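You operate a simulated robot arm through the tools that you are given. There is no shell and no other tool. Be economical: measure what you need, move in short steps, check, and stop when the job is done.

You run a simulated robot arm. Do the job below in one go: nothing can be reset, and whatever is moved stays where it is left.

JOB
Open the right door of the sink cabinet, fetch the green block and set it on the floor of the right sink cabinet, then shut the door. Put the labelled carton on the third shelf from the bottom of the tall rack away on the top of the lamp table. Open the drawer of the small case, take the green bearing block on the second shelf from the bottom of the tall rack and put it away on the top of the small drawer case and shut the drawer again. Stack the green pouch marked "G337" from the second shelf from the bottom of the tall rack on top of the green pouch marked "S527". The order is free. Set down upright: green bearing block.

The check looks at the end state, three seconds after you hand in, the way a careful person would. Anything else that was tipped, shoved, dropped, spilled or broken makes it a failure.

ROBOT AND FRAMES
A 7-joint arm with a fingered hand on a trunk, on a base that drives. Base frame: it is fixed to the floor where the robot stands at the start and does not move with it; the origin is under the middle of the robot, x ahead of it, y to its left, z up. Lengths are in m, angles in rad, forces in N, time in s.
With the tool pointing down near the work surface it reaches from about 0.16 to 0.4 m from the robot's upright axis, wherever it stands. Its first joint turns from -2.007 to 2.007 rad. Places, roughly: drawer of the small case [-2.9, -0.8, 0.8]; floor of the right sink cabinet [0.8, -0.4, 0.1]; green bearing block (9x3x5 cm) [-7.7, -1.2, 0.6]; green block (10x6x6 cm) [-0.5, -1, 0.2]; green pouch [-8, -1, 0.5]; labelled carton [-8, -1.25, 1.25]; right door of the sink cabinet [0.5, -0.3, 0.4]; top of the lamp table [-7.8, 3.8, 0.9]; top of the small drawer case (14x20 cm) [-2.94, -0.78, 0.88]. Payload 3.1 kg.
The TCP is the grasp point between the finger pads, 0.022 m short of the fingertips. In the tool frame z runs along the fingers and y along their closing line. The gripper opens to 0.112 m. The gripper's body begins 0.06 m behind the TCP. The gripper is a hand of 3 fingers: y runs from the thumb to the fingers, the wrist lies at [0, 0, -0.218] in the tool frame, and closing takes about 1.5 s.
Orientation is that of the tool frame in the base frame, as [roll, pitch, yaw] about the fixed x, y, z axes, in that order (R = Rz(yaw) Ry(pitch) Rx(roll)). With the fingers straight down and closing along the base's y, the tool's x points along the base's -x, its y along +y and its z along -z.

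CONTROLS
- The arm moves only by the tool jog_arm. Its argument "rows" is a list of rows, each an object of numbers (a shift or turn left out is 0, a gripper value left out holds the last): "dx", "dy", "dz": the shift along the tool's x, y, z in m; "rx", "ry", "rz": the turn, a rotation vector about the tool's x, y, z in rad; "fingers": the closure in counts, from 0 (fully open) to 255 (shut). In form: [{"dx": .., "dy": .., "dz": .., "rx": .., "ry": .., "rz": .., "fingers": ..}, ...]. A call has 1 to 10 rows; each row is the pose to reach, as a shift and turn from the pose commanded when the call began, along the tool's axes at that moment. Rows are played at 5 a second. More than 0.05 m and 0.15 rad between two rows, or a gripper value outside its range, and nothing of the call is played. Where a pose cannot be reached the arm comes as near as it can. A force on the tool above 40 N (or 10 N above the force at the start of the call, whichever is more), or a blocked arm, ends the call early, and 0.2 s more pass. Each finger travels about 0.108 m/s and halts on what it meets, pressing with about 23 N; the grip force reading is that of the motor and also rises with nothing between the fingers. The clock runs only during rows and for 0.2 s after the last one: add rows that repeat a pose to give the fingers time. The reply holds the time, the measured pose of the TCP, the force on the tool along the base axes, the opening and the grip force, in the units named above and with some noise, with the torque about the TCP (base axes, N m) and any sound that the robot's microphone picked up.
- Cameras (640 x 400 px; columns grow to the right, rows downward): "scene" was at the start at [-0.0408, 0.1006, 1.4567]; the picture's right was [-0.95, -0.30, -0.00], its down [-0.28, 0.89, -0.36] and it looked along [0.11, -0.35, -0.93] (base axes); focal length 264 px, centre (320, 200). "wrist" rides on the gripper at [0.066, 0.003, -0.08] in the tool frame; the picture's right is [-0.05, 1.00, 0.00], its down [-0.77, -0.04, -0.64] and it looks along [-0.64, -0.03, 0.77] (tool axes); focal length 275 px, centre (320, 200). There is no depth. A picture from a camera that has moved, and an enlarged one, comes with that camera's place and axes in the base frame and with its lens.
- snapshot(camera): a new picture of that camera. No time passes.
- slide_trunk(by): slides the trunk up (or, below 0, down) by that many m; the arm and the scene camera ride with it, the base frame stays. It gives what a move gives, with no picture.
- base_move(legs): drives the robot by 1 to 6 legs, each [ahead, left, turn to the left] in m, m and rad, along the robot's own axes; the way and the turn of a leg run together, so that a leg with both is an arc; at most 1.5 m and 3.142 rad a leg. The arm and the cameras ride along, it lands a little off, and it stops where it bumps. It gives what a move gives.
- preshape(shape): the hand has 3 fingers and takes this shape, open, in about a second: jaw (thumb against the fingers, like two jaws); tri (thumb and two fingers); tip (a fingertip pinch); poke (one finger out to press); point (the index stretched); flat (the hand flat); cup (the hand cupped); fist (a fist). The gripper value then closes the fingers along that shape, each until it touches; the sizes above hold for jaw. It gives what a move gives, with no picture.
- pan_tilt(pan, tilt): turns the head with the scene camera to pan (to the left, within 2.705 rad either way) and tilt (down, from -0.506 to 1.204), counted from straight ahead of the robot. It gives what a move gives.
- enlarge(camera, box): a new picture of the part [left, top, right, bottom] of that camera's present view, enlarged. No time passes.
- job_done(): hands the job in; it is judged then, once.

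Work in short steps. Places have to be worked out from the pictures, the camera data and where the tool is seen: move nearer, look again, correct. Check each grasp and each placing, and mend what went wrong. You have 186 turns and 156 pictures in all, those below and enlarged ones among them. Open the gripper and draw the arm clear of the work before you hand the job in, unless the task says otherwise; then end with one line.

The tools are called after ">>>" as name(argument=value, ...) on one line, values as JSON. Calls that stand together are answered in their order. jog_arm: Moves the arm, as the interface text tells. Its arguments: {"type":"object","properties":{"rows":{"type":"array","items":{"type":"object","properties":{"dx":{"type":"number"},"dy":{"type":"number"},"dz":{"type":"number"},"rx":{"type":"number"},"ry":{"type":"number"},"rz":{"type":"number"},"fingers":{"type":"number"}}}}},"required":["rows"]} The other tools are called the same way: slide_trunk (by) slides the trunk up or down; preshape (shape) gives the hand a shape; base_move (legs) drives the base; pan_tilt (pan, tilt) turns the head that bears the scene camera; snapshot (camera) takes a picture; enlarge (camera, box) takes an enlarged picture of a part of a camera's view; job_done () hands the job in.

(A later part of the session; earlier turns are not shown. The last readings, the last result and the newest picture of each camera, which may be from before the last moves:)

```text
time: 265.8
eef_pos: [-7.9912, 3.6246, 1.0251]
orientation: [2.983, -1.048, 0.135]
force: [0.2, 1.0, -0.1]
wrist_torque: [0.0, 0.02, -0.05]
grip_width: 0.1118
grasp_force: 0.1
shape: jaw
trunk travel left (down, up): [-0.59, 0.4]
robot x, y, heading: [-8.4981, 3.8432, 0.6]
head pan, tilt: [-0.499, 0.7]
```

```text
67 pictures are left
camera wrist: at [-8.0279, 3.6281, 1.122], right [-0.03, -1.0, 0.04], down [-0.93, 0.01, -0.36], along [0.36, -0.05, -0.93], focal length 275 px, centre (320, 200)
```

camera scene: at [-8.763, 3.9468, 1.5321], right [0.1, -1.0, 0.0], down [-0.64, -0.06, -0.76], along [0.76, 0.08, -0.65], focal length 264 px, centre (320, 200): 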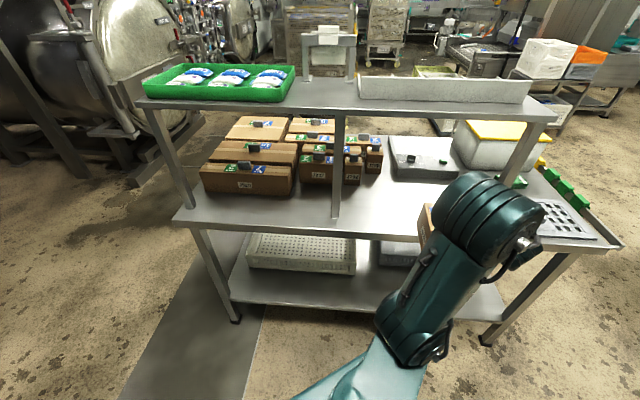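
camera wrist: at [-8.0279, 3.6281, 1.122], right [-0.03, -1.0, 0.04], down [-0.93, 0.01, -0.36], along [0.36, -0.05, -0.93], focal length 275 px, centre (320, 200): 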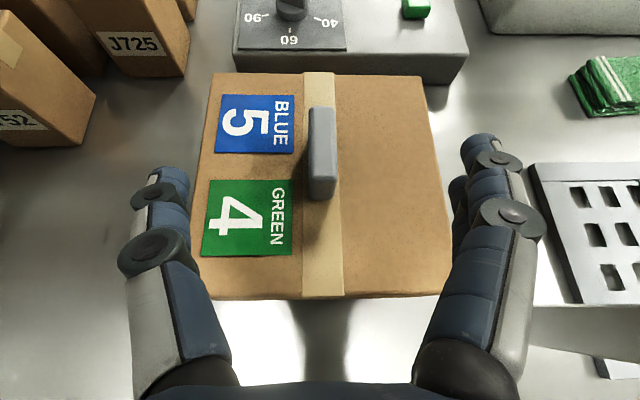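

Carton sits well on the lamp table top. I withdraw west, turn toward the rack direction and drive back down the aisle.

>>> base_move(legs=[[-0.231, 0.158, 0.0], [0.0, 0.0, -1.52]])

>>> base_move(legs=[[1.114, -0.848, 0.0], [1.114, -0.848, 0.0], [0.98, -0.75, 0.0]])

>>> pan_tilt(pan=-0.3, tilt=0.6)

>>> snapshot(camera="scene")

```text
time: 271.4
eef_pos: [-8.9623, 3.3263, 1.024]
orientation: [2.98, -1.047, -1.374]
force: [-1.1, 0.1, 0.4]
wrist_torque: [-0.02, 0.03, -0.02]
grip_width: 0.1122
grasp_force: 0.1
shape: jaw
trunk travel left (down, up): [-0.59, 0.4]
robot x, y, heading: [-8.775, 3.8458, -0.915]
head pan, tilt: [-0.499, 0.7]
```

```text
time: 290.8
eef_pos: [-9.0009, -0.7051, 1.0244]
orientation: [2.982, -1.046, -1.367]
force: [0.6, -0.7, -0.6]
wrist_torque: [0.02, -0.01, 0.0]
grip_width: 0.1119
grasp_force: 0.1
shape: jaw
trunk travel left (down, up): [-0.59, 0.4]
robot x, y, heading: [-8.8153, -0.1847, -0.904]
head pan, tilt: [-0.499, 0.7]
```

```text
time: 291.5
eef_pos: [-9.0004, -0.7055, 1.0243]
orientation: [2.982, -1.046, -1.368]
force: [0.5, 1.2, -0.1]
wrist_torque: [-0.01, 0.01, 0.0]
grip_width: 0.112
grasp_force: 0.0
shape: jaw
trunk travel left (down, up): [-0.59, 0.4]
robot x, y, heading: [-8.8226, -0.183, -0.901]
head pan, tilt: [-0.3, 0.6]
```

```text
66 pictures are left
camera scene: at [-8.6992, -0.1244, 1.4757], right [-0.93, -0.36, 0.0], down [-0.2, 0.53, -0.82], along [0.3, -0.77, -0.57], focal length 264 px, centre (320, 200)
```

scene: 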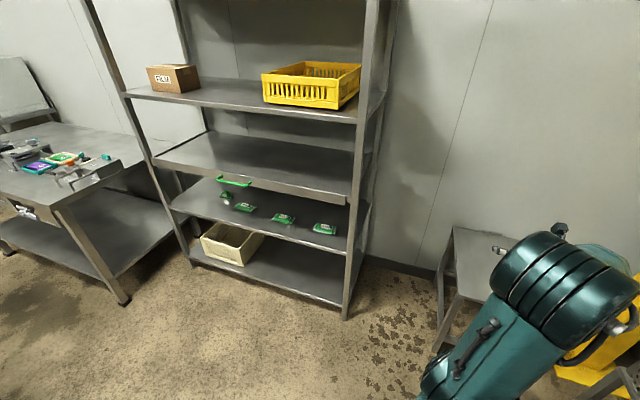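

I move in front of the pouches and lower the hand to look into the second shelf.

>>> base_move(legs=[[0.694, 0.878, 0.0]])

>>> slide_trunk(by=-0.38)

>>> snapshot(camera="wrist")

>>> snapshot(camera="scene")

```text
time: 297.2
eef_pos: [-7.8905, -0.7106, 1.0249]
orientation: [2.982, -1.049, -1.36]
force: [0.0, -0.1, 0.0]
wrist_torque: [-0.01, 0.01, 0.01]
grip_width: 0.112
grasp_force: 0.1
shape: jaw
trunk travel left (down, up): [-0.59, 0.4]
robot x, y, heading: [-7.7101, -0.1912, -0.897]
head pan, tilt: [-0.3, 0.6]
```

```text
time: 300.9
eef_pos: [-7.89, -0.7089, 0.6446]
orientation: [2.981, -1.044, -1.359]
force: [-0.7, -0.5, 0.5]
wrist_torque: [0.01, -0.03, 0.02]
grip_width: 0.1118
grasp_force: 0.1
shape: jaw
trunk travel left (down, up): [-0.21, 0.78]
robot x, y, heading: [-7.7121, -0.1855, -0.9]
head pan, tilt: [-0.3, 0.6]
```

```text
65 pictures are left
camera wrist: at [-7.8879, -0.6734, 0.7416], right [-1.0, -0.05, 0.04], down [-0.06, 0.93, -0.36], along [-0.02, -0.36, -0.93], focal length 275 px, centre (320, 200)
```

wrist: 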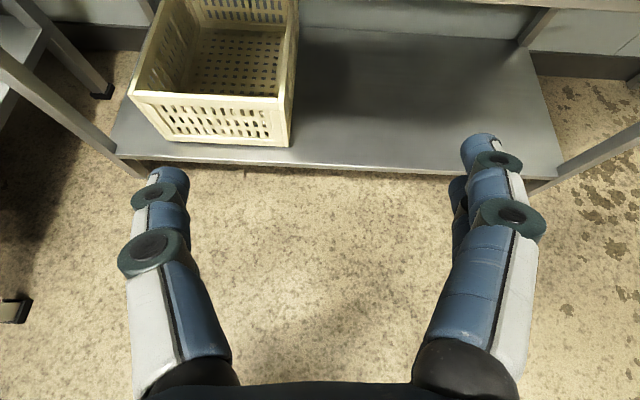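

```text
64 pictures are left
camera scene: at [-7.5931, -0.1264, 1.0958], right [-0.93, -0.37, 0.0], down [-0.21, 0.53, -0.83], along [0.3, -0.77, -0.56], focal length 264 px, centre (320, 200)
```

scene: 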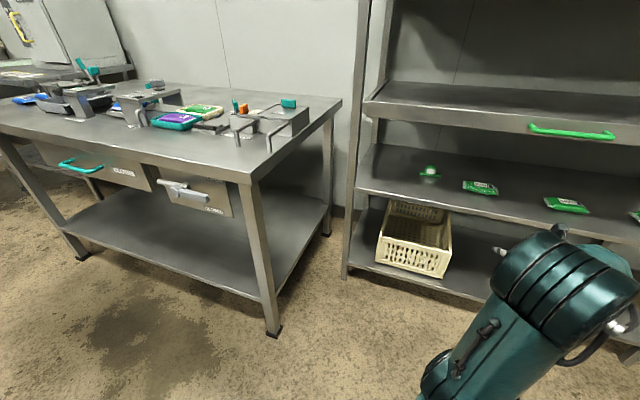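

The scene camera now sees into the second shelf. I pan toward it and enlarge.

>>> pan_tilt(pan=-0.7, tilt=0.45)

>>> snapshot(camera="scene")

>>> enlarge(camera="scene", box=[240, 130, 440, 255])

```text
time: 301.7
eef_pos: [-7.8905, -0.7088, 0.6439]
orientation: [2.981, -1.048, -1.36]
force: [-0.4, 0.7, -1.1]
wrist_torque: [0.01, 0.04, -0.04]
grip_width: 0.1119
grasp_force: 0.1
shape: jaw
trunk travel left (down, up): [-0.21, 0.78]
robot x, y, heading: [-7.7113, -0.1839, -0.899]
head pan, tilt: [-0.7, 0.45]
```

```text
63 pictures are left
camera scene: at [-7.6277, -0.136, 1.1093], right [-1.0, 0.02, 0.0], down [0.01, 0.44, -0.9], along [-0.02, -0.9, -0.44], focal length 264 px, centre (320, 200)
```

scene: 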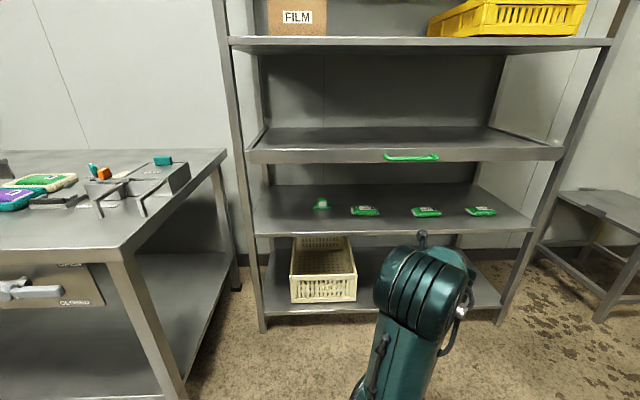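

```text
3.20 times, centred on (340, 192) of scene
camera zoom: at [-7.6277, -0.136, 1.1093], right [-1.0, 0.02, 0.0], down [0.01, 0.44, -0.9], along [-0.02, -0.9, -0.44], focal length 846 px, centre (256, 224)
```

zoom: 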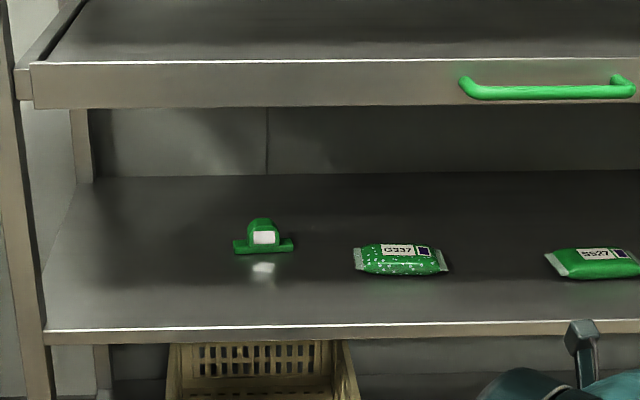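

Shelf 2 is at z≈0.55, the tray's underside at ≈0.83. G337 at about (-7.845,-1.14), S527 at (-8.11,-1.125), bearing block at (-7.66,-1.185). I bring the hand in front of G337 for a close look.

>>> base_move(legs=[[0.236, -0.136, 0.0]])

>>> snapshot(camera="wrist")

```text
time: 303.6
eef_pos: [-7.8539, -0.9815, 0.6436]
orientation: [2.982, -1.049, -1.364]
force: [0.2, 0.2, 0.9]
wrist_torque: [0.0, 0.0, 0.01]
grip_width: 0.1117
grasp_force: 0.0
shape: jaw
trunk travel left (down, up): [-0.21, 0.78]
robot x, y, heading: [-7.674, -0.4616, -0.9]
head pan, tilt: [-0.7, 0.45]
```

```text
61 pictures are left
camera wrist: at [-7.851, -0.9448, 0.7416], right [-1.0, -0.05, 0.04], down [-0.06, 0.93, -0.36], along [-0.02, -0.36, -0.93], focal length 275 px, centre (320, 200)
```

wrist: 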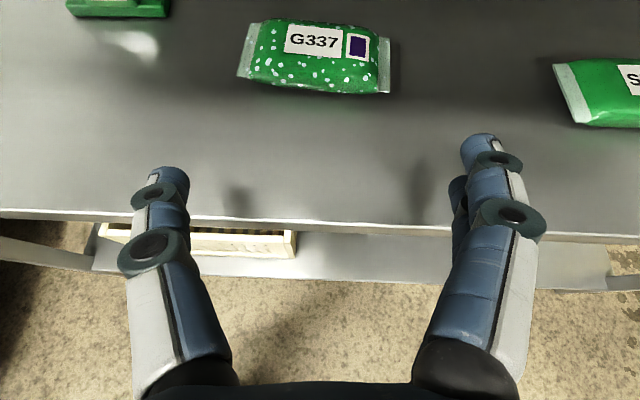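

G337 is ~13×6.5×2.5 cm, long axis along x, so I must grip across y: tool bearing near +x with a downward pitch. I back off, turn to heading 0, and shift to the west of the pouch.

>>> base_move(legs=[[-0.235, 0.186, 0.0], [0.0, 0.0, 0.9], [-0.45, 0.0, 0.0]])

>>> jog_arm(rows=[{"rx": 0.12}, {"rx": 0.24}, {"rx": 0.36}, {"rx": 0.46}])

>>> snapshot(camera="wrist")

```text
time: 310.3
eef_pos: [-7.8241, -0.627, 0.6461]
orientation: [2.981, -1.046, -0.473]
force: [0.7, 0.0, 0.9]
wrist_torque: [0.03, 0.02, 0.03]
grip_width: 0.1118
grasp_force: 0.1
shape: jaw
trunk travel left (down, up): [-0.21, 0.78]
robot x, y, heading: [-8.1167, -0.1574, -0.009]
head pan, tilt: [-0.7, 0.45]
```

```text
time: 311.3
eef_pos: [-7.825, -0.6255, 0.6445]
orientation: [-2.839, -1.048, -0.474]
force: [-0.1, -0.6, 0.1]
wrist_torque: [-0.01, 0.01, -0.02]
grip_width: 0.1121
grasp_force: 0.0
shape: jaw
trunk travel left (down, up): [-0.21, 0.78]
robot x, y, heading: [-8.1188, -0.1555, -0.013]
head pan, tilt: [-0.7, 0.45]
```

```text
60 pictures are left
camera wrist: at [-7.8659, -0.6369, 0.7392], right [-0.23, -0.96, -0.19], down [-0.89, 0.28, -0.36], along [0.4, 0.09, -0.91], focal length 275 px, centre (320, 200)
```

wrist: 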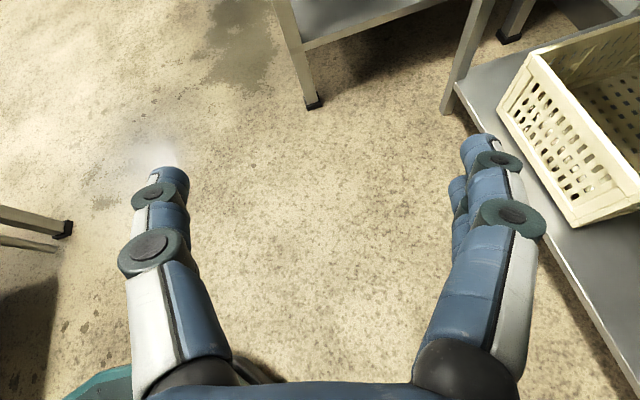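

I remove the small roll and drive in toward the shelf at this height, then check.

>>> jog_arm(rows=[{"rz": -0.11}, {"rz": -0.217}])

>>> base_move(legs=[[-0.014, -0.5, 0.0]])

>>> snapshot(camera="wrist")

```text
time: 311.9
eef_pos: [-7.8258, -0.6281, 0.644]
orientation: [3.05, -1.072, -0.029]
force: [-0.3, -0.1, -0.1]
wrist_torque: [-0.04, -0.02, -0.01]
grip_width: 0.1119
grasp_force: 0.1
shape: jaw
trunk travel left (down, up): [-0.21, 0.78]
robot x, y, heading: [-8.1178, -0.1577, -0.014]
head pan, tilt: [-0.7, 0.45]
```

```text
time: 314.6
eef_pos: [-7.8453, -1.0672, 0.6399]
orientation: [3.106, -1.068, -0.079]
force: [-0.4, 0.5, 0.6]
wrist_torque: [-0.03, 0.02, 0.01]
grip_width: 0.1122
grasp_force: 0.0
shape: jaw
trunk travel left (down, up): [-0.21, 0.78]
robot x, y, heading: [-8.1401, -0.6093, -0.004]
head pan, tilt: [-0.7, 0.45]
stopped in leg 1: the robot was blocked; the commanded pose is now the measured one
```

```text
59 pictures are left
camera wrist: at [-7.8831, -1.0649, 0.7374], right [-0.13, -0.99, -0.02], down [-0.92, 0.13, -0.37], along [0.37, -0.03, -0.93], focal length 275 px, centre (320, 200)
```

wrist: 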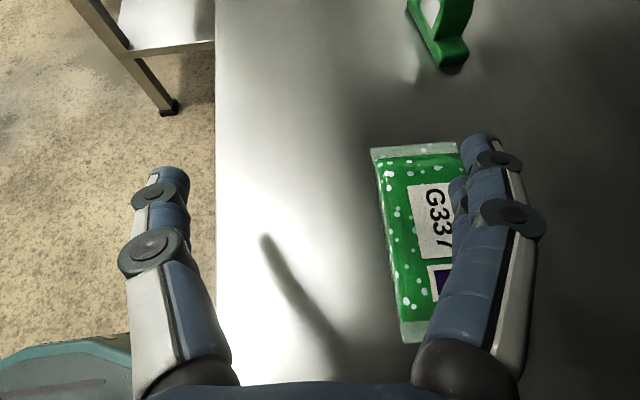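

Something blocked the base. I check with the scene camera what touched.

>>> pan_tilt(pan=-1.5, tilt=0.7)

>>> snapshot(camera="scene")

```text
time: 315.7
eef_pos: [-7.8457, -1.0675, 0.6415]
orientation: [3.097, -1.07, -0.07]
force: [0.4, -0.4, 0.9]
wrist_torque: [-0.03, -0.02, -0.03]
grip_width: 0.1118
grasp_force: 0.1
shape: jaw
trunk travel left (down, up): [-0.21, 0.78]
robot x, y, heading: [-8.1362, -0.6156, -0.008]
head pan, tilt: [-1.499, 0.7]
```

```text
58 pictures are left
camera scene: at [-8.1865, -0.5278, 1.084], right [-1.0, -0.06, 0.0], down [-0.04, 0.63, -0.78], along [0.05, -0.77, -0.63], focal length 264 px, centre (320, 200)
```

scene: 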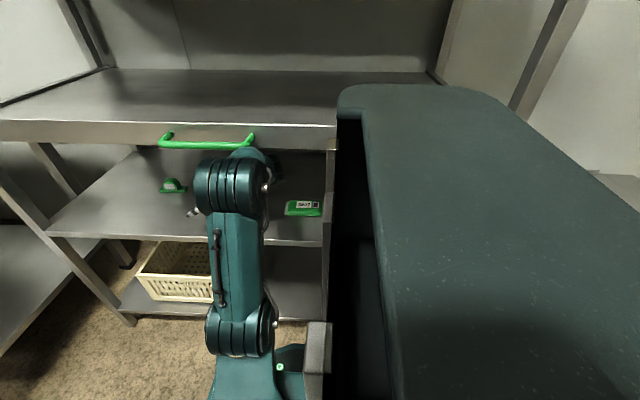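

My elbow is near the tray front. I'll go lower so the elbow passes under the tray, entering west of the pouch and then sliding +x so the fingers straddle it.

>>> base_move(legs=[[-0.11, 0.07, 0.0]])

>>> slide_trunk(by=-0.068)

>>> base_move(legs=[[0.0, -0.145, 0.0]])

>>> snapshot(camera="wrist")

```text
time: 317.0
eef_pos: [-7.956, -1.0091, 0.637]
orientation: [3.114, -1.067, -0.086]
force: [0.5, -1.1, -0.3]
wrist_torque: [-0.02, 0.02, 0.01]
grip_width: 0.1121
grasp_force: 0.0
shape: jaw
trunk travel left (down, up): [-0.21, 0.78]
robot x, y, heading: [-8.2438, -0.5477, -0.007]
head pan, tilt: [-1.499, 0.7]
```

```text
time: 318.0
eef_pos: [-7.9536, -1.0087, 0.578]
orientation: [3.071, -1.081, -0.036]
force: [-0.9, 3.4, 17.3]
wrist_torque: [-1.23, -0.04, -0.01]
grip_width: 0.1119
grasp_force: 0.0
shape: jaw
trunk travel left (down, up): [-0.143, 0.847]
robot x, y, heading: [-8.25, -0.5502, -0.009]
head pan, tilt: [-1.499, 0.7]
stopped: the force on the tool passed its limit at 44 N (the readings are from after the stop); the commanded pose is now the measured one
```

```text
time: 319.0
eef_pos: [-7.9556, -1.0633, 0.5785]
orientation: [3.068, -1.084, -0.032]
force: [0.6, -2.0, 1.9]
wrist_torque: [-0.19, -0.02, -0.03]
grip_width: 0.112
grasp_force: 0.0
shape: jaw
trunk travel left (down, up): [-0.143, 0.847]
robot x, y, heading: [-8.2512, -0.6023, -0.003]
head pan, tilt: [-1.499, 0.7]
stopped in leg 1: the force on the tool passed its limit at 43 N (the readings are from after the stop); the commanded pose is now the measured one
```

```text
57 pictures are left
camera wrist: at [-7.9938, -1.0608, 0.6737], right [-0.12, -0.99, -0.01], down [-0.92, 0.11, -0.39], along [0.39, -0.04, -0.92], focal length 275 px, centre (320, 200)
```

wrist: 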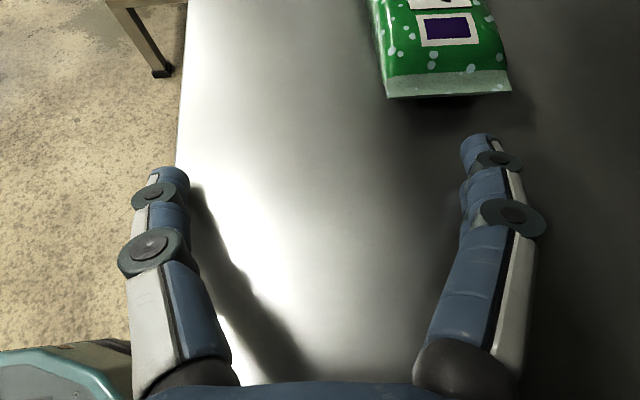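

The lower fingertip touches the shelf at TCP z≈0.578. I raise 1.2 cm and pitch the tool steeper for a deeper grip, then continue into the shelf.

>>> jog_arm(rows=[{"dx": 0.011, "dz": -0.006}, {"dx": 0.014, "dz": -0.008, "ry": -0.13}, {"dx": 0.014, "dz": -0.008, "ry": -0.25}])

>>> base_move(legs=[[0.0, -0.08, 0.0]])

>>> snapshot(camera="wrist")

```text
time: 319.8
eef_pos: [-7.9536, -1.0625, 0.593]
orientation: [3.095, -0.834, -0.061]
force: [-0.6, 0.3, 0.0]
wrist_torque: [0.03, 0.0, 0.05]
grip_width: 0.1119
grasp_force: 0.1
shape: jaw
trunk travel left (down, up): [-0.143, 0.847]
robot x, y, heading: [-8.2514, -0.6011, -0.004]
head pan, tilt: [-1.499, 0.7]
```

```text
time: 320.9
eef_pos: [-7.9547, -1.1402, 0.5937]
orientation: [3.095, -0.835, -0.06]
force: [0.4, -0.3, 0.0]
wrist_torque: [-0.01, 0.01, 0.01]
grip_width: 0.112
grasp_force: 0.1
shape: jaw
trunk travel left (down, up): [-0.143, 0.847]
robot x, y, heading: [-8.2508, -0.6784, -0.004]
head pan, tilt: [-1.499, 0.7]
```

```text
56 pictures are left
camera wrist: at [-7.9699, -1.1408, 0.6962], right [-0.13, -0.99, 0.0], down [-0.98, 0.13, -0.15], along [0.15, -0.02, -0.99], focal length 275 px, centre (320, 200)
```

wrist: 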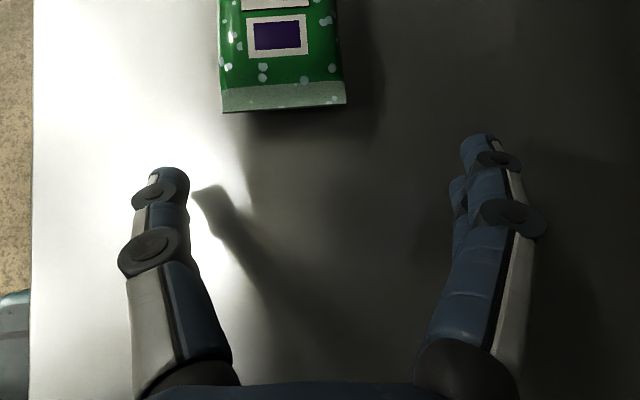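

Pouch centre line is at y≈-1.133, well between the fingers. I slide +x 0.108 m and lower 1 cm, then close.

>>> base_move(legs=[[0.108, 0.005, 0.0]])

>>> slide_trunk(by=-0.01)

>>> snapshot(camera="wrist")

```text
time: 322.1
eef_pos: [-7.8467, -1.1369, 0.5923]
orientation: [3.096, -0.834, -0.063]
force: [-0.8, -0.1, 0.1]
wrist_torque: [-0.02, 0.0, 0.0]
grip_width: 0.1117
grasp_force: 0.2
shape: jaw
trunk travel left (down, up): [-0.143, 0.847]
robot x, y, heading: [-8.138, -0.6756, -0.009]
head pan, tilt: [-1.499, 0.7]
```

```text
time: 322.7
eef_pos: [-7.847, -1.1358, 0.5834]
orientation: [3.093, -0.834, -0.063]
force: [-0.3, 0.3, -0.4]
wrist_torque: [-0.01, 0.01, 0.03]
grip_width: 0.1119
grasp_force: 0.0
shape: jaw
trunk travel left (down, up): [-0.133, 0.857]
robot x, y, heading: [-8.1403, -0.6731, -0.007]
head pan, tilt: [-1.499, 0.7]
```

```text
55 pictures are left
camera wrist: at [-7.8615, -1.1366, 0.6862], right [-0.13, -0.99, 0.0], down [-0.98, 0.13, -0.15], along [0.15, -0.02, -0.99], focal length 275 px, centre (320, 200)
```

wrist: 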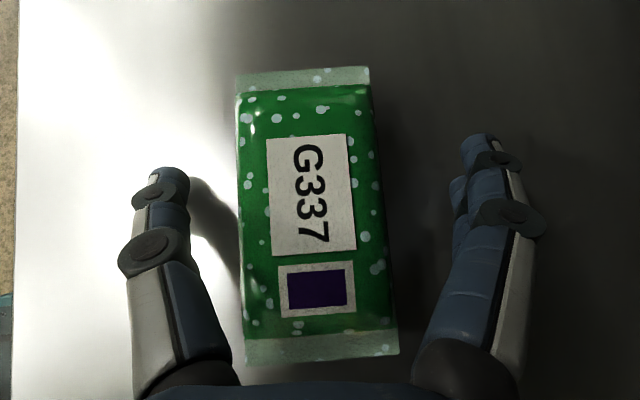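

Beautifully centred. I close on the pouch.

>>> slide_trunk(by=-0.004)

>>> jog_arm(rows=[{"fingers": 50}, {"fingers": 100}, {"fingers": 150}, {"fingers": 180}, {"fingers": 180}, {"fingers": 180}, {"fingers": 180}])

>>> slide_trunk(by=0.04)

>>> snapshot(camera="wrist")

```text
time: 323.2
eef_pos: [-7.8463, -1.1359, 0.5793]
orientation: [3.089, -0.836, -0.057]
force: [0.9, 2.1, 7.7]
wrist_torque: [-0.51, 0.0, 0.09]
grip_width: 0.1118
grasp_force: 0.1
shape: jaw
trunk travel left (down, up): [-0.129, 0.861]
robot x, y, heading: [-8.139, -0.671, -0.006]
head pan, tilt: [-1.499, 0.7]
```

```text
time: 324.8
eef_pos: [-7.8472, -1.1358, 0.5816]
orientation: [3.088, -0.837, -0.057]
force: [-1.8, -9.2, 25.8]
wrist_torque: [-1.68, 0.03, -0.08]
grip_width: 0.0574
grasp_force: 23.0
shape: jaw
trunk travel left (down, up): [-0.129, 0.861]
robot x, y, heading: [-8.1417, -0.6749, -0.006]
head pan, tilt: [-1.499, 0.7]
```

```text
time: 325.6
eef_pos: [-7.8476, -1.1294, 0.5968]
orientation: [-3.138, -0.826, -0.104]
force: [-0.4, -0.4, 0.1]
wrist_torque: [0.0, -0.01, -0.02]
grip_width: 0.0549
grasp_force: 23.5
shape: jaw
trunk travel left (down, up): [-0.169, 0.821]
robot x, y, heading: [-8.1427, -0.6708, -0.004]
head pan, tilt: [-1.499, 0.7]
```

```text
54 pictures are left
camera wrist: at [-7.8618, -1.1331, 0.6997], right [-0.13, -0.99, -0.04], down [-0.98, 0.14, -0.14], along [0.14, 0.02, -0.99], focal length 275 px, centre (320, 200)
```

wrist: 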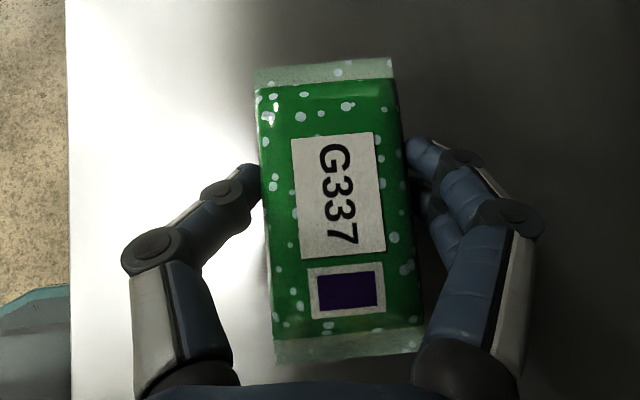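

The trunk rose 4 cm but the hand only 1.5 cm — the elbow presses the tray from below. I lower the trunk 2 cm to relieve it and check.

>>> slide_trunk(by=-0.02)

>>> snapshot(camera="scene")

```text
time: 326.3
eef_pos: [-7.8454, -1.1387, 0.6027]
orientation: [3.087, -0.836, -0.055]
force: [0.1, -0.5, -0.8]
wrist_torque: [0.0, 0.01, -0.02]
grip_width: 0.0548
grasp_force: 23.4
shape: jaw
trunk travel left (down, up): [-0.149, 0.841]
robot x, y, heading: [-8.1416, -0.675, -0.008]
head pan, tilt: [-1.499, 0.7]
```

```text
53 pictures are left
camera scene: at [-8.1912, -0.606, 1.0273], right [-1.0, -0.06, 0.0], down [-0.04, 0.64, -0.77], along [0.05, -0.76, -0.64], focal length 264 px, centre (320, 200)
```

scene: 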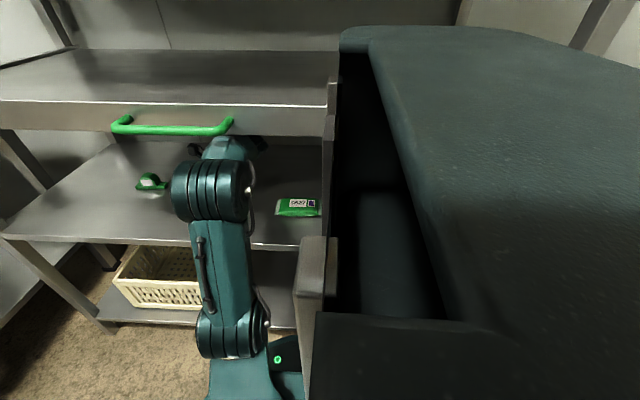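

Recovered; the pouch is held about 2 cm above the shelf. I back out, then stretch the arm a bit more (so the elbow sits lower) and raise slightly.

>>> base_move(legs=[[0.0, 0.22, 0.0]])

>>> jog_arm(rows=[{"dy": 0.03}, {"dy": 0.06}])

>>> slide_trunk(by=0.015)

>>> base_move(legs=[[-0.26, 0.0, 0.0]])

>>> snapshot(camera="wrist")

>>> snapshot(camera="scene")

```text
time: 328.0
eef_pos: [-7.8446, -0.9163, 0.5988]
orientation: [3.094, -0.834, -0.062]
force: [0.9, 0.4, -0.6]
wrist_torque: [-0.01, 0.02, -0.05]
grip_width: 0.0548
grasp_force: 23.2
shape: jaw
trunk travel left (down, up): [-0.149, 0.841]
robot x, y, heading: [-8.138, -0.4552, -0.007]
head pan, tilt: [-1.499, 0.7]
```

```text
time: 328.6
eef_pos: [-7.8544, -0.9666, 0.5997]
orientation: [3.096, -0.833, -0.06]
force: [0.1, -0.1, -1.2]
wrist_torque: [0.05, -0.02, -0.01]
grip_width: 0.0547
grasp_force: 22.9
shape: jaw
out of reach, approached as far as the arm can: row 2
trunk travel left (down, up): [-0.149, 0.841]
robot x, y, heading: [-8.1398, -0.454, -0.008]
head pan, tilt: [-1.499, 0.7]
```

```text
time: 329.2
eef_pos: [-7.8537, -0.9671, 0.6122]
orientation: [3.094, -0.834, -0.061]
force: [0.3, 0.0, -0.6]
wrist_torque: [0.03, -0.03, 0.0]
grip_width: 0.0548
grasp_force: 22.8
shape: jaw
trunk travel left (down, up): [-0.164, 0.826]
robot x, y, heading: [-8.1408, -0.4527, -0.008]
head pan, tilt: [-1.499, 0.7]
```

```text
time: 331.0
eef_pos: [-8.1032, -0.9655, 0.6143]
orientation: [3.097, -0.835, -0.054]
force: [-0.9, 0.0, -0.4]
wrist_torque: [0.02, 0.02, 0.01]
grip_width: 0.0547
grasp_force: 22.5
shape: jaw
trunk travel left (down, up): [-0.164, 0.826]
robot x, y, heading: [-8.3872, -0.452, -0.0]
head pan, tilt: [-1.499, 0.7]
```

```text
52 pictures are left
camera wrist: at [-8.1183, -0.9647, 0.7171], right [-0.12, -0.99, 0.0], down [-0.98, 0.12, -0.15], along [0.15, -0.02, -0.99], focal length 275 px, centre (320, 200)
```

wrist: 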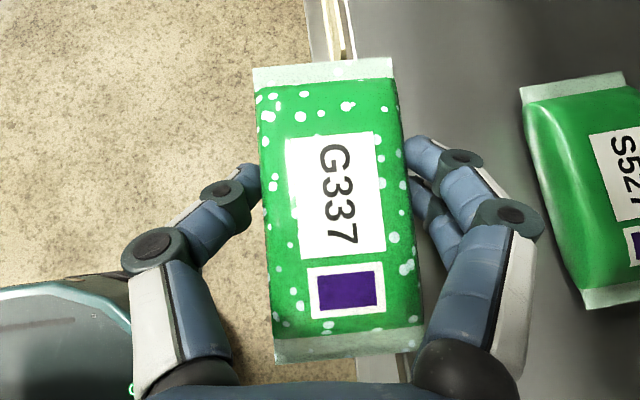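

```text
51 pictures are left
camera scene: at [-8.4438, -0.3844, 1.0403], right [-1.0, -0.07, 0.0], down [-0.05, 0.64, -0.76], along [0.05, -0.76, -0.64], focal length 264 px, centre (320, 200)
```

scene: 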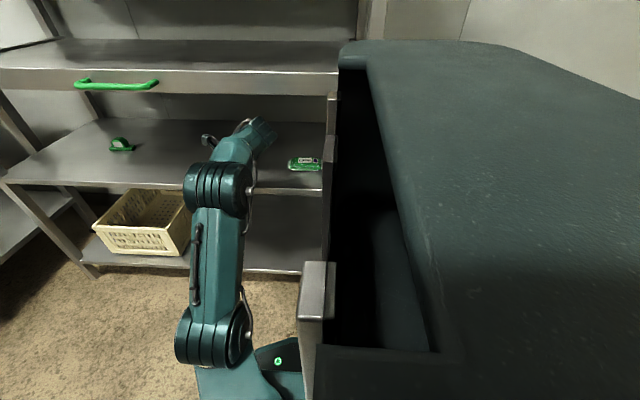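

G337 is parallel to S527 and needs to go 0.158 m further in; its bottom clears S527's top by ~1 cm. I drive in.

>>> base_move(legs=[[0.002, -0.16, 0.0]])

>>> snapshot(camera="wrist")

>>> snapshot(camera="scene")

```text
time: 332.5
eef_pos: [-8.0985, -1.1261, 0.6146]
orientation: [3.095, -0.833, -0.051]
force: [-0.1, -0.5, -1.9]
wrist_torque: [0.0, -0.03, -0.02]
grip_width: 0.0548
grasp_force: 23.0
shape: jaw
trunk travel left (down, up): [-0.164, 0.826]
robot x, y, heading: [-8.3913, -0.6181, 0.006]
head pan, tilt: [-1.499, 0.7]
```

```text
50 pictures are left
camera wrist: at [-8.114, -1.1259, 0.7171], right [-0.12, -0.99, 0.0], down [-0.98, 0.12, -0.15], along [0.15, -0.01, -0.99], focal length 275 px, centre (320, 200)
```

wrist: 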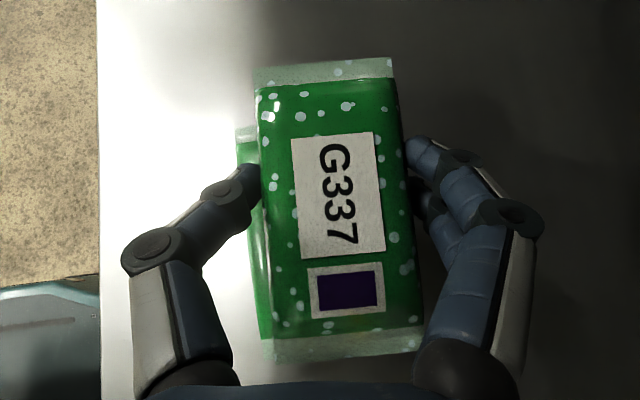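

```text
49 pictures are left
camera scene: at [-8.4418, -0.5469, 1.0403], right [-1.0, -0.08, 0.0], down [-0.05, 0.64, -0.76], along [0.06, -0.76, -0.64], focal length 264 px, centre (320, 200)
```

scene: 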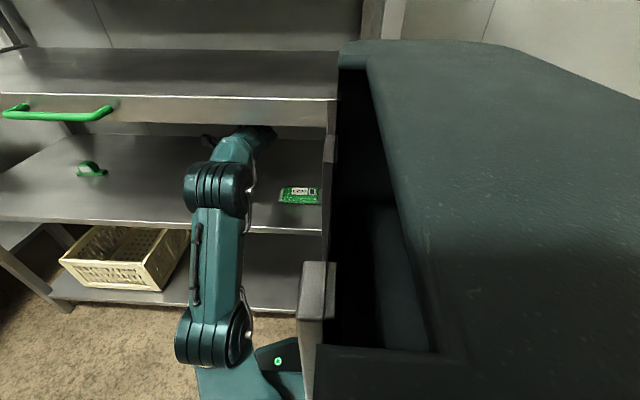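

Alignment in x is right; G337 is ~1.2 cm too far back. I shift +y 1.2 cm and lower gently to contact.

>>> base_move(legs=[[0.0, 0.012, 0.0]])

>>> slide_trunk(by=-0.008)

>>> slide_trunk(by=-0.004)

>>> snapshot(camera="wrist")

```text
time: 333.2
eef_pos: [-8.0996, -1.1149, 0.6143]
orientation: [3.095, -0.835, -0.053]
force: [-1.0, -0.1, -0.3]
wrist_torque: [0.01, 0.01, 0.01]
grip_width: 0.0548
grasp_force: 23.4
shape: jaw
trunk travel left (down, up): [-0.164, 0.826]
robot x, y, heading: [-8.3889, -0.6028, 0.005]
head pan, tilt: [-1.499, 0.7]
```

```text
time: 333.8
eef_pos: [-8.0993, -1.1138, 0.6068]
orientation: [3.091, -0.837, -0.05]
force: [0.7, -0.8, 6.7]
wrist_torque: [-0.14, -0.02, 0.01]
grip_width: 0.055
grasp_force: 23.1
shape: jaw
trunk travel left (down, up): [-0.156, 0.834]
robot x, y, heading: [-8.3877, -0.6044, 0.004]
head pan, tilt: [-1.499, 0.7]
```

```text
time: 334.3
eef_pos: [-8.0996, -1.1136, 0.6055]
orientation: [3.086, -0.841, -0.045]
force: [2.7, -3.5, 24.6]
wrist_torque: [-0.09, -0.26, 0.02]
grip_width: 0.0548
grasp_force: 22.7
shape: jaw
trunk travel left (down, up): [-0.152, 0.838]
robot x, y, heading: [-8.3896, -0.6057, 0.008]
head pan, tilt: [-1.499, 0.7]
```

```text
48 pictures are left
camera wrist: at [-8.1146, -1.1127, 0.7084], right [-0.12, -0.99, 0.0], down [-0.98, 0.12, -0.15], along [0.15, -0.02, -0.99], focal length 275 px, centre (320, 200)
```

wrist: 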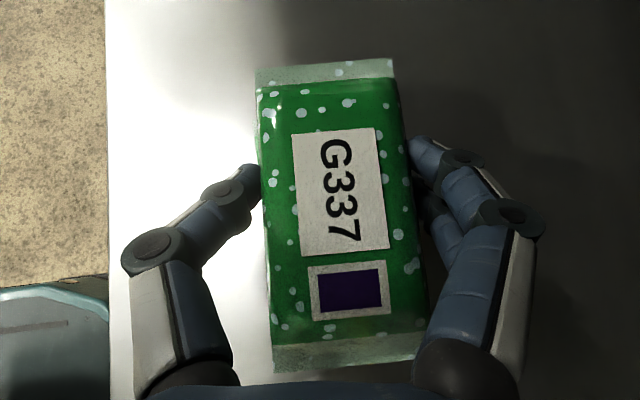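

Contact exactly at the expected height, fully aligned on S527. I relieve the pressure slightly and open.

>>> slide_trunk(by=0.003)

>>> jog_arm(rows=[{"fingers": 140}, {"fingers": 110}, {"fingers": 80}, {"fingers": 50}, {"fingers": 20}, {"fingers": 0}, {"fingers": 0}, {"fingers": 0}])

>>> snapshot(camera="wrist")

```text
time: 334.8
eef_pos: [-8.1004, -1.1141, 0.6069]
orientation: [3.094, -0.836, -0.047]
force: [5.2, -3.0, 16.8]
wrist_torque: [-0.12, -0.18, 0.01]
grip_width: 0.0548
grasp_force: 22.8
shape: jaw
trunk travel left (down, up): [-0.155, 0.835]
robot x, y, heading: [-8.3888, -0.6037, -0.0]
head pan, tilt: [-1.499, 0.7]
```

```text
time: 336.6
eef_pos: [-8.0987, -1.115, 0.6062]
orientation: [3.092, -0.835, -0.051]
force: [0.1, -0.8, -0.8]
wrist_torque: [0.01, 0.02, 0.01]
grip_width: 0.112
grasp_force: 0.0
shape: jaw
trunk travel left (down, up): [-0.155, 0.835]
robot x, y, heading: [-8.3917, -0.6032, 0.007]
head pan, tilt: [-1.499, 0.7]
```

```text
47 pictures are left
camera wrist: at [-8.1142, -1.1141, 0.7082], right [-0.12, -0.99, 0.0], down [-0.98, 0.12, -0.15], along [0.15, -0.01, -0.99], focal length 275 px, centre (320, 200)
```

wrist: 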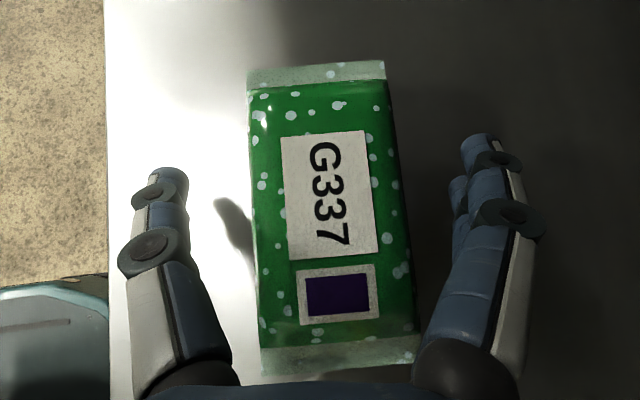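

Stack is standing. I slide the hand out westward and then out of the shelf, and view the result.

>>> base_move(legs=[[-0.13, 0.0, 0.0], [0.0, 0.2, 0.0]])

>>> snapshot(camera="wrist")

>>> pan_tilt(pan=-1.0, tilt=0.5)

>>> snapshot(camera="scene")

```text
time: 339.1
eef_pos: [-8.2293, -0.9119, 0.6052]
orientation: [3.094, -0.834, -0.051]
force: [-0.1, -0.1, -0.1]
wrist_torque: [0.02, 0.03, 0.02]
grip_width: 0.1119
grasp_force: 0.1
shape: jaw
trunk travel left (down, up): [-0.155, 0.835]
robot x, y, heading: [-8.5234, -0.4012, 0.007]
head pan, tilt: [-1.499, 0.7]
```

```text
46 pictures are left
camera wrist: at [-8.2443, -0.9123, 0.7081], right [-0.12, -0.99, 0.0], down [-0.98, 0.12, -0.15], along [0.15, -0.01, -0.99], focal length 275 px, centre (320, 200)
```

wrist: 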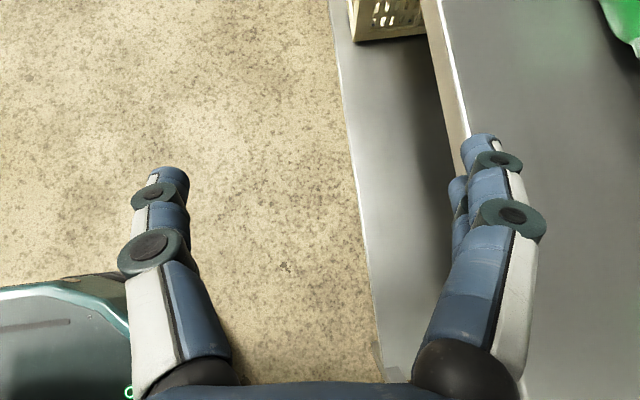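

```text
time: 340.1
eef_pos: [-8.2298, -0.9121, 0.6053]
orientation: [3.094, -0.834, -0.051]
force: [-0.4, 0.1, 0.0]
wrist_torque: [0.02, -0.01, -0.03]
grip_width: 0.1119
grasp_force: 0.0
shape: jaw
trunk travel left (down, up): [-0.155, 0.835]
robot x, y, heading: [-8.522, -0.4044, 0.004]
head pan, tilt: [-1.0, 0.499]
```

```text
45 pictures are left
camera scene: at [-8.5293, -0.3251, 1.049], right [-0.84, -0.54, 0.0], down [-0.26, 0.4, -0.88], along [0.48, -0.74, -0.48], focal length 264 px, centre (320, 200)
```

scene: 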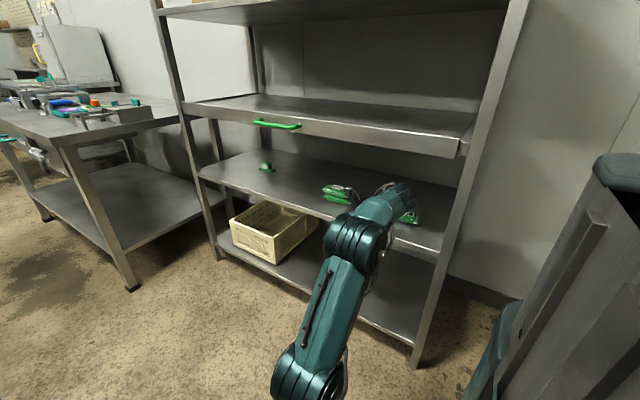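

>>> enlarge(camera="scene", box=[230, 140, 430, 240])

```text
3.20 times, centred on (330, 190) of scene
camera zoom: at [-8.5293, -0.3251, 1.049], right [-0.84, -0.54, 0.0], down [-0.26, 0.4, -0.88], along [0.48, -0.74, -0.48], focal length 846 px, centre (288, 232)
```

zoom: 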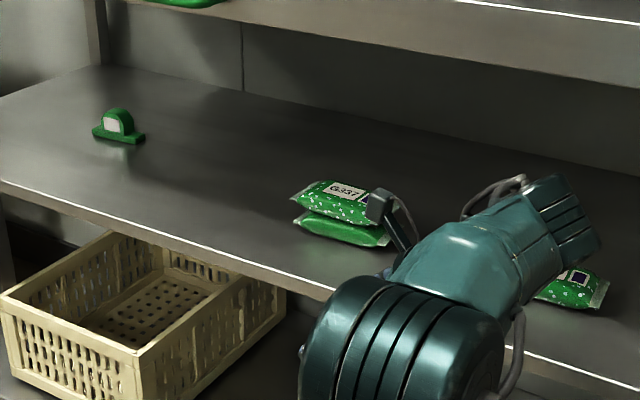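

The stack is neat. Next the green bearing block at (-7.66,-1.185): same approach from its west side. I move +x outside the rack, then in.

>>> base_move(legs=[[0.44, 0.0, 0.0], [0.0, -0.265, 0.0]])

>>> snapshot(camera="wrist")

```text
time: 344.1
eef_pos: [-7.7981, -1.1676, 0.6056]
orientation: [3.092, -0.835, -0.041]
force: [-0.3, -0.1, 0.3]
wrist_torque: [-0.03, 0.0, 0.03]
grip_width: 0.1121
grasp_force: 0.0
shape: jaw
trunk travel left (down, up): [-0.155, 0.835]
robot x, y, heading: [-8.0936, -0.6607, 0.007]
head pan, tilt: [-1.0, 0.499]
```

```text
43 pictures are left
camera wrist: at [-7.814, -1.1682, 0.7082], right [-0.11, -0.99, 0.0], down [-0.98, 0.11, -0.15], along [0.15, -0.01, -0.99], focal length 275 px, centre (320, 200)
```

wrist: 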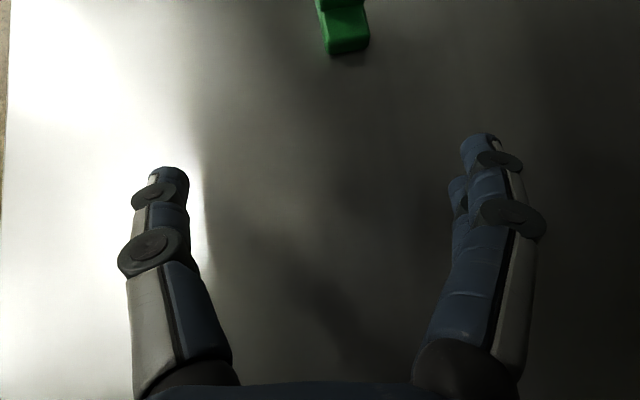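

Block's west end is at (-7.697,-1.197). I shift -y 2.7 cm, slide +x 0.12 and look.

>>> base_move(legs=[[0.0, -0.028, 0.0], [0.12, 0.0, 0.0]])

>>> snapshot(camera="wrist")

```text
time: 345.8
eef_pos: [-7.6758, -1.195, 0.6054]
orientation: [3.094, -0.834, -0.043]
force: [-0.6, -0.1, 0.1]
wrist_torque: [0.02, -0.03, -0.02]
grip_width: 0.1119
grasp_force: 0.1
shape: jaw
trunk travel left (down, up): [-0.155, 0.835]
robot x, y, heading: [-7.9705, -0.6881, 0.016]
head pan, tilt: [-1.0, 0.499]
```

```text
42 pictures are left
camera wrist: at [-7.6903, -1.1945, 0.7082], right [-0.11, -0.99, 0.0], down [-0.98, 0.11, -0.15], along [0.15, -0.01, -0.99], focal length 275 px, centre (320, 200)
```

wrist: 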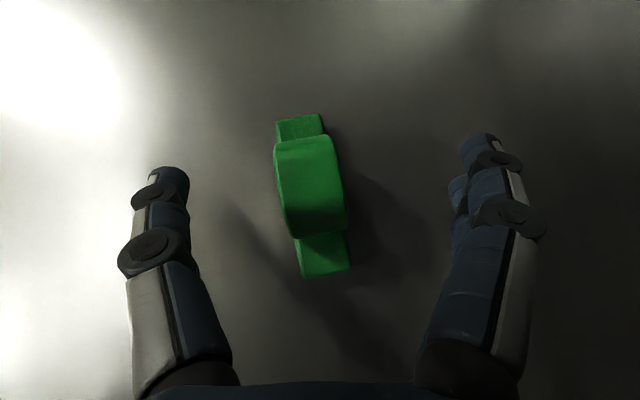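

The block is centred between the fingers. I lower 1.6 cm and close.

>>> slide_trunk(by=-0.016)

>>> jog_arm(rows=[{"fingers": 60}, {"fingers": 120}, {"fingers": 170}, {"fingers": 220}, {"fingers": 240}, {"fingers": 240}, {"fingers": 240}, {"fingers": 240}])

>>> snapshot(camera="wrist")

```text
time: 346.4
eef_pos: [-7.6764, -1.1958, 0.5887]
orientation: [3.092, -0.835, -0.042]
force: [-0.1, 0.6, -0.5]
wrist_torque: [-0.03, -0.02, -0.01]
grip_width: 0.1121
grasp_force: 0.0
shape: jaw
trunk travel left (down, up): [-0.139, 0.851]
robot x, y, heading: [-7.973, -0.686, 0.013]
head pan, tilt: [-1.0, 0.499]
```

```text
time: 348.2
eef_pos: [-7.6763, -1.195, 0.5893]
orientation: [3.094, -0.835, -0.044]
force: [0.4, 0.2, -0.5]
wrist_torque: [0.0, 0.0, 0.01]
grip_width: 0.0202
grasp_force: 23.0
shape: jaw
trunk travel left (down, up): [-0.139, 0.851]
robot x, y, heading: [-7.9705, -0.6889, 0.014]
head pan, tilt: [-1.0, 0.499]
```

```text
41 pictures are left
camera wrist: at [-7.6902, -1.1945, 0.6921], right [-0.11, -0.99, 0.0], down [-0.98, 0.11, -0.15], along [0.15, -0.01, -0.99], focal length 275 px, centre (320, 200)
```

wrist: 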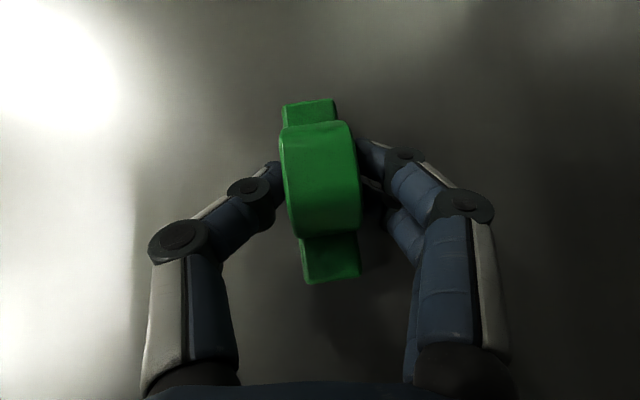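

Firm grip (0.020). The block stands upright in the hand; I'll keep the arm joints frozen from here. I lift 1.2 cm with the trunk, back out and raise.

>>> slide_trunk(by=0.012)

>>> base_move(legs=[[-0.05, 0.4, 0.0]])

>>> snapshot(camera="wrist")

```text
time: 348.8
eef_pos: [-7.6758, -1.1947, 0.6022]
orientation: [3.094, -0.835, -0.043]
force: [-0.2, -0.9, -1.7]
wrist_torque: [0.04, 0.0, 0.0]
grip_width: 0.0203
grasp_force: 23.1
shape: jaw
trunk travel left (down, up): [-0.151, 0.839]
robot x, y, heading: [-7.9678, -0.6878, 0.014]
head pan, tilt: [-1.0, 0.499]
```

```text
time: 351.4
eef_pos: [-7.7297, -0.7799, 0.6015]
orientation: [3.095, -0.834, -0.044]
force: [0.6, -0.2, -1.3]
wrist_torque: [0.02, 0.02, -0.01]
grip_width: 0.0203
grasp_force: 22.4
shape: jaw
trunk travel left (down, up): [-0.151, 0.839]
robot x, y, heading: [-8.023, -0.2726, 0.014]
head pan, tilt: [-1.0, 0.499]
```

```text
40 pictures are left
camera wrist: at [-7.7443, -0.7799, 0.7041], right [-0.11, -0.99, 0.0], down [-0.98, 0.11, -0.15], along [0.15, -0.01, -0.99], focal length 275 px, centre (320, 200)
```

wrist: 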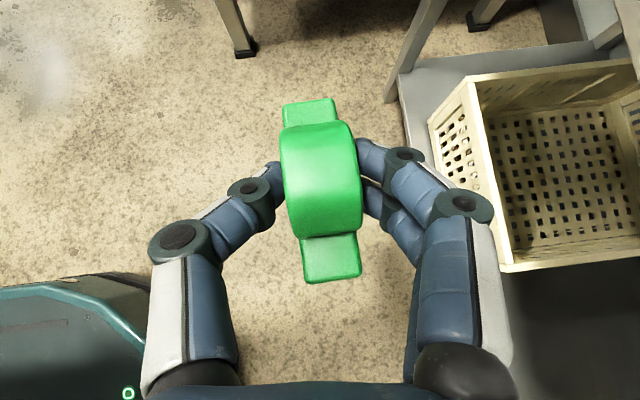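

Held steady. I raise the trunk, turn so the arm trails, and drive back along the aisle.

>>> slide_trunk(by=0.4)

>>> base_move(legs=[[0.0, 0.0, -1.88], [-0.095, -0.03, 0.0], [-0.3835, 1.242, 0.0], [-0.3835, 1.242, 0.0]])

>>> pan_tilt(pan=2.0, tilt=0.5)

>>> snapshot(camera="scene")

```text
time: 355.2
eef_pos: [-7.7295, -0.7802, 1.0018]
orientation: [3.095, -0.835, -0.043]
force: [-0.3, -0.5, -0.2]
wrist_torque: [-0.02, 0.04, 0.0]
grip_width: 0.0202
grasp_force: 23.0
shape: jaw
trunk travel left (down, up): [-0.551, 0.439]
robot x, y, heading: [-8.0262, -0.2718, 0.011]
head pan, tilt: [-1.0, 0.499]
```

```text
time: 373.4
eef_pos: [-5.9511, -0.2854, 1.0004]
orientation: [3.093, -0.834, -1.907]
force: [-0.7, -0.4, -0.5]
wrist_torque: [0.02, 0.02, 0.02]
grip_width: 0.0198
grasp_force: 22.7
shape: jaw
trunk travel left (down, up): [-0.551, 0.439]
robot x, y, heading: [-5.3775, -0.1513, -1.85]
head pan, tilt: [-1.0, 0.499]
```

```text
time: 376.0
eef_pos: [-5.9505, -0.2854, 1.0011]
orientation: [3.094, -0.835, -1.904]
force: [1.0, 0.2, -1.9]
wrist_torque: [0.02, -0.03, 0.01]
grip_width: 0.0199
grasp_force: 23.3
shape: jaw
trunk travel left (down, up): [-0.551, 0.439]
robot x, y, heading: [-5.3794, -0.1491, -1.853]
head pan, tilt: [2.0, 0.499]
```

```text
39 pictures are left
camera scene: at [-5.1233, -0.1193, 1.4451], right [0.15, -0.99, 0.0], down [-0.47, -0.07, -0.88], along [0.87, 0.13, -0.48], focal length 264 px, centre (320, 200)
```

scene: 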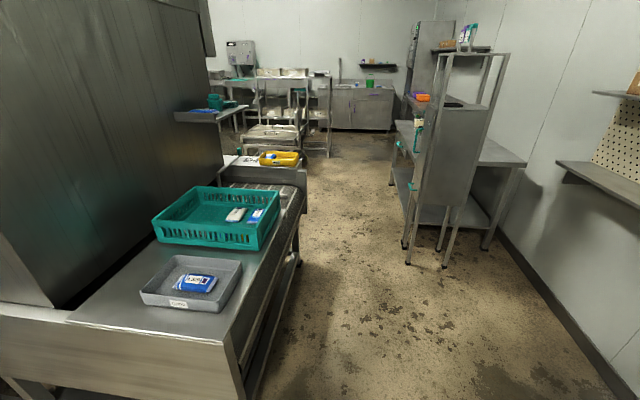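

The corridor is centred at y≈-0.205. I continue east past the frame cabinet to x≈-2.6 where there is room to turn.

>>> base_move(legs=[[-0.3085, 1.264, 0.0], [-0.4, 1.4, 0.0]])

>>> slide_trunk(by=0.35)

```text
time: 389.4
eef_pos: [-3.1948, -0.3633, 1.0014]
orientation: [3.094, -0.834, -1.931]
force: [-0.4, 0.5, -1.6]
wrist_torque: [0.01, 0.01, -0.02]
grip_width: 0.0198
grasp_force: 23.4
shape: jaw
trunk travel left (down, up): [-0.551, 0.439]
robot x, y, heading: [-2.6201, -0.2367, -1.877]
head pan, tilt: [2.0, 0.499]
```

```text
time: 392.8
eef_pos: [-3.1947, -0.3643, 1.3505]
orientation: [3.095, -0.833, -1.931]
force: [-0.8, 1.0, -1.9]
wrist_torque: [0.01, 0.0, -0.02]
grip_width: 0.0201
grasp_force: 22.8
shape: jaw
trunk travel left (down, up): [-0.901, 0.089]
robot x, y, heading: [-2.6186, -0.2453, -1.875]
head pan, tilt: [2.0, 0.499]
```

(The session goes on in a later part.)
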